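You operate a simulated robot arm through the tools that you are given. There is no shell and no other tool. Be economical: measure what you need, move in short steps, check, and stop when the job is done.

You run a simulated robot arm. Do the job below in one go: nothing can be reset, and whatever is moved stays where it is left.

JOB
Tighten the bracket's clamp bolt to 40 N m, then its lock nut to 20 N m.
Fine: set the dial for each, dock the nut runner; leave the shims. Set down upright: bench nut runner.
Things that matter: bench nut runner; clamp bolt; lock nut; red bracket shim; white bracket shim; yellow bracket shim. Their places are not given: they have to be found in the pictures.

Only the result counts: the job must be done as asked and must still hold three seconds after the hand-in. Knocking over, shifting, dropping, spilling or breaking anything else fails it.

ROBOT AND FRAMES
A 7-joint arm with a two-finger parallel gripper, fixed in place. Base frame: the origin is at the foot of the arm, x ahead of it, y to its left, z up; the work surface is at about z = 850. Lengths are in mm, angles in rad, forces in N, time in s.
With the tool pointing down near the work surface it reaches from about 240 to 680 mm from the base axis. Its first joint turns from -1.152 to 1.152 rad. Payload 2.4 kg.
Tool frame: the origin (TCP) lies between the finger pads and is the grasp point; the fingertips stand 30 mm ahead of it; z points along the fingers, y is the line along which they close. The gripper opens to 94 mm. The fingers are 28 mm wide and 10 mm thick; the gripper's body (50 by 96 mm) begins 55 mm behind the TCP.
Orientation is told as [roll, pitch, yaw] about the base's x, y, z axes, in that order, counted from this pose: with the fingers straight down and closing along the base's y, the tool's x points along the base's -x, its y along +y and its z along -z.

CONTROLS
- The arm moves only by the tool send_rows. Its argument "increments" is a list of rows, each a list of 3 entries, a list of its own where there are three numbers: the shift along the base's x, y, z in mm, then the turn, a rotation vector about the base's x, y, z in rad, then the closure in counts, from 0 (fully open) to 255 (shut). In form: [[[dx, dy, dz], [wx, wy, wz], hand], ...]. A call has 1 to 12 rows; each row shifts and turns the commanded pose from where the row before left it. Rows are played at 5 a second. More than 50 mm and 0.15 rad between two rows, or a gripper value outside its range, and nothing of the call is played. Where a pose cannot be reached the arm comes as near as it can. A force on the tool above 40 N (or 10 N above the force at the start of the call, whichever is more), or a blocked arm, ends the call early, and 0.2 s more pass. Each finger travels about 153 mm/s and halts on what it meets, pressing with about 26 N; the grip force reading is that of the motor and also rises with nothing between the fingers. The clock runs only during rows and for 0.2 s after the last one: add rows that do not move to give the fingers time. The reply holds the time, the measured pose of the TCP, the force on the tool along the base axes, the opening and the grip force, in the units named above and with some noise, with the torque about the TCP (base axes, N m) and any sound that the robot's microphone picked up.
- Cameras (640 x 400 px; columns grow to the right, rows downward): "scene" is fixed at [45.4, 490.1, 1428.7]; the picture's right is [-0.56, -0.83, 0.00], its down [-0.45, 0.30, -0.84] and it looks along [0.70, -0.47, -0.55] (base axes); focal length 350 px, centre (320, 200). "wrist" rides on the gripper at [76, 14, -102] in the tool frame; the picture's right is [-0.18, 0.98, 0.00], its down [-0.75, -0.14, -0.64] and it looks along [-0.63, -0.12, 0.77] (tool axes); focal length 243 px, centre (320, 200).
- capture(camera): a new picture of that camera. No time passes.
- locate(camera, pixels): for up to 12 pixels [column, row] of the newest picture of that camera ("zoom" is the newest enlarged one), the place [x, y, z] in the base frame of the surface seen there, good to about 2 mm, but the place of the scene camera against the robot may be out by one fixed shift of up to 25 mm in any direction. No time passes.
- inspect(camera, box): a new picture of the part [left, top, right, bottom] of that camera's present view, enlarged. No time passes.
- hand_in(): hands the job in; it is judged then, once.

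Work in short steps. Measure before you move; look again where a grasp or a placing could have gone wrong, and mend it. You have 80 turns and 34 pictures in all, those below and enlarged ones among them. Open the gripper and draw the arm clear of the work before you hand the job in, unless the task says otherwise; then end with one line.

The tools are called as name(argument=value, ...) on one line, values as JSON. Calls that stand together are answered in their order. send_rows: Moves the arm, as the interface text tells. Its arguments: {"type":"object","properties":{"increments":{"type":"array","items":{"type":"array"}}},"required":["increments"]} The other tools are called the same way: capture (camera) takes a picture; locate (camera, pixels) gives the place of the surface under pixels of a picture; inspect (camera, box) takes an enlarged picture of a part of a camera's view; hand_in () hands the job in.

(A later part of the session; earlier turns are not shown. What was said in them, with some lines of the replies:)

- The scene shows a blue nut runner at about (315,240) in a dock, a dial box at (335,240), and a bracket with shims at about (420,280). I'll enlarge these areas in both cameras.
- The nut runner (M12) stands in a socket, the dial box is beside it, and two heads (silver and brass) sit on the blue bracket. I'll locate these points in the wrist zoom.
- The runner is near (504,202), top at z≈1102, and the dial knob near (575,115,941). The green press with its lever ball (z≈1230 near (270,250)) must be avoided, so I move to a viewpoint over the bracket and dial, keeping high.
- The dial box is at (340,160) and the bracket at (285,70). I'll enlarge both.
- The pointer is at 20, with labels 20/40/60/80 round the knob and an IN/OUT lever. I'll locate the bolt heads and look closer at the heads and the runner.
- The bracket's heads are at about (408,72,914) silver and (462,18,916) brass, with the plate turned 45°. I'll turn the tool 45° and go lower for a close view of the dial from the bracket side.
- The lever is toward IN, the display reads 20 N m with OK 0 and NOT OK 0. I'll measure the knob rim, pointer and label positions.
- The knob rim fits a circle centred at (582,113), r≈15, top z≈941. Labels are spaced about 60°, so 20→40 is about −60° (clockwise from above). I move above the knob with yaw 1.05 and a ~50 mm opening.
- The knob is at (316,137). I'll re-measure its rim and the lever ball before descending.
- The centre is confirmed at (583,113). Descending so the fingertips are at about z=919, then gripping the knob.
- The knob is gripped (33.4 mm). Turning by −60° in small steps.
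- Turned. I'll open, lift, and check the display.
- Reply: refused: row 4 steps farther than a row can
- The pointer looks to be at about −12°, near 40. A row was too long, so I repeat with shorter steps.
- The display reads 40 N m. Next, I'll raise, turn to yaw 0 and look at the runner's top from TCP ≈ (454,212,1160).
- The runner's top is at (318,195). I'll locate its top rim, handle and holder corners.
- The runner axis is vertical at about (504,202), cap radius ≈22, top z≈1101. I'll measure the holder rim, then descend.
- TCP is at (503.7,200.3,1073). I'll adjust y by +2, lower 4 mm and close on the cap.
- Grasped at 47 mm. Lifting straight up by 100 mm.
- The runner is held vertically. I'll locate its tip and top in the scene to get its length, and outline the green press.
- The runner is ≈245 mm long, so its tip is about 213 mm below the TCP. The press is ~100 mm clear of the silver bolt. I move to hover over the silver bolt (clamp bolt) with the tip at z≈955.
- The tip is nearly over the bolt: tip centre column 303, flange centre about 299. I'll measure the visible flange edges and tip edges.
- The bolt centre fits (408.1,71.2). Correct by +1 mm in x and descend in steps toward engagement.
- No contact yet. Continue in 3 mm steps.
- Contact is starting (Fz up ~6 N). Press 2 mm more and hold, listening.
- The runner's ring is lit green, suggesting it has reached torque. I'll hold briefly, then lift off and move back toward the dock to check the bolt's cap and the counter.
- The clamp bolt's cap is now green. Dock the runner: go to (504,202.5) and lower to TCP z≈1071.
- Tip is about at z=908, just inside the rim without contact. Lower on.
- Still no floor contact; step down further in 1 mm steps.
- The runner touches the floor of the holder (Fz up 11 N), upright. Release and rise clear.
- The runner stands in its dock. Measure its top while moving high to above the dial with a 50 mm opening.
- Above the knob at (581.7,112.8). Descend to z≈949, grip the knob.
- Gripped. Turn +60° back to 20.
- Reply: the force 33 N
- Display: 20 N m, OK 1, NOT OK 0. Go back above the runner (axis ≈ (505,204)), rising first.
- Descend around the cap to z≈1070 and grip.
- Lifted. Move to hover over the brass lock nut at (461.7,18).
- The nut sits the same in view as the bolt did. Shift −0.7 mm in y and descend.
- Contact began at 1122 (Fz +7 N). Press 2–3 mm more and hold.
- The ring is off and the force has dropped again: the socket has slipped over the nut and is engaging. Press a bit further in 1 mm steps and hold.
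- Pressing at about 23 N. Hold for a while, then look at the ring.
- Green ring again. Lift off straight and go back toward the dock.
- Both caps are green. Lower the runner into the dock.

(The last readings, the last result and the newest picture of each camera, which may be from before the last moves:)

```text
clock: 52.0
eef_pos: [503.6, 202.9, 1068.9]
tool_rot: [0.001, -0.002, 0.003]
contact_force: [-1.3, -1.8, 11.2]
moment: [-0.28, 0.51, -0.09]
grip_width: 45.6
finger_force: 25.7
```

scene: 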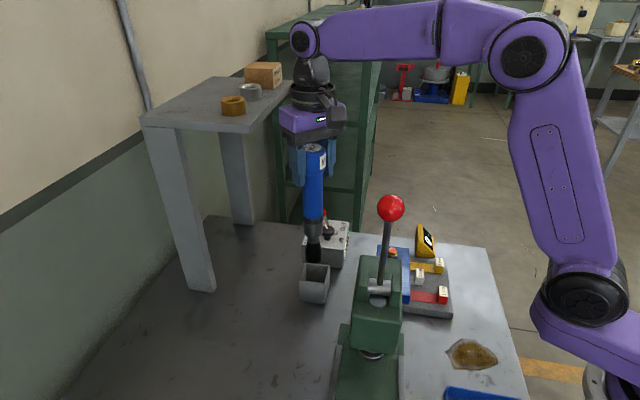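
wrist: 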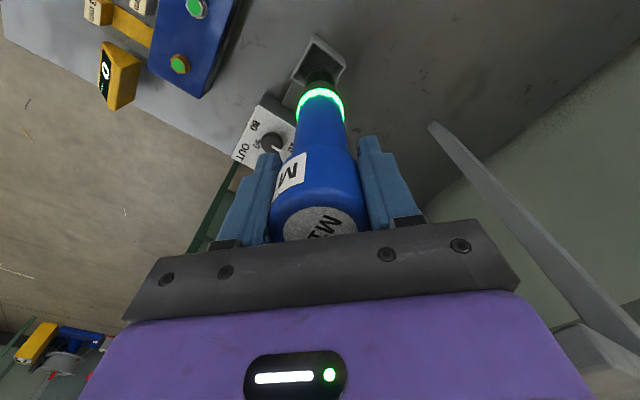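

The floor is touched (Fz +15 N). Ease up slightly, release and rise clear.

send_rows(increments=[[[0, 0, 0.7], [0, 0, 0], 180], [[0, 0, 0], [0, 0, 0], 100], [[0, 0, 0], [0, 0, 0], 0], [[0, 0, 0], [0, 0, 0], 0], [[0, 0, 40], [0, 0, 0], 0], [[0, 0, 45], [0, 0, 0], 0], [[0, 0, 40], [0, 0, 0], 0], [[0, -45, 0], [0, 0, 0], 0], [[-20, -45, 0], [0, 0, 0], 0], [[-20, -30, 0], [0, 0, 0], 0], [[0, 0, 0], [0, 0, 0], 0]])

capture(camera="wrist")

inspect(camera="scene", box=[270, 160, 470, 320])

```text
clock: 54.4
eef_pos: [463.6, 82.0, 1194.8]
tool_rot: [0.0, 0.0, 0.004]
contact_force: [1.0, 0.8, -0.1]
moment: [0.01, 0.01, -0.02]
grip_width: 94.1
finger_force: 0.0
```

```text
4 pictures are left
```

wrist: 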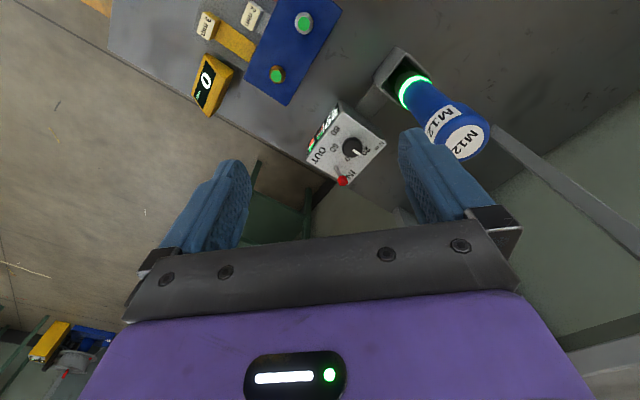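

```text
2.50 times, centred on (370, 240) of scene
```

zoom: 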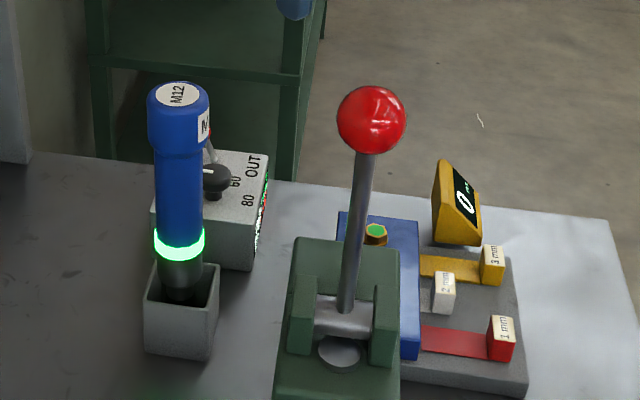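

The runner is docked upright, both heads are green, and the shims are untouched. I'll check the counter once before handing in.

inspect(camera="wrist", box=[295, 95, 395, 195])

```text
4.00 times, centred on (345, 145) of wrist
```

zoom: 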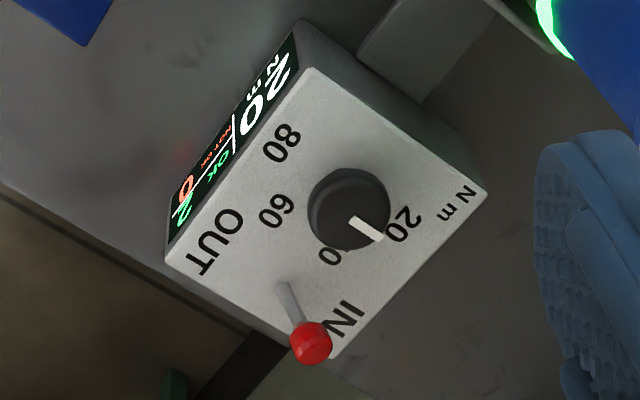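

The counter shows OK 2, NOT OK 0. Handing in.

hand_in()

```text
The job is handed in.
```

I tightened the clamp bolt at 40 N m and then the lock nut at 20 N m. I took the silver head as the bolt and the brass one as the nut, since neither is labelled. Both heads turned green, the counter shows OK 2 and NOT OK 0, the nut runner is docked upright, and the shims were not touched.
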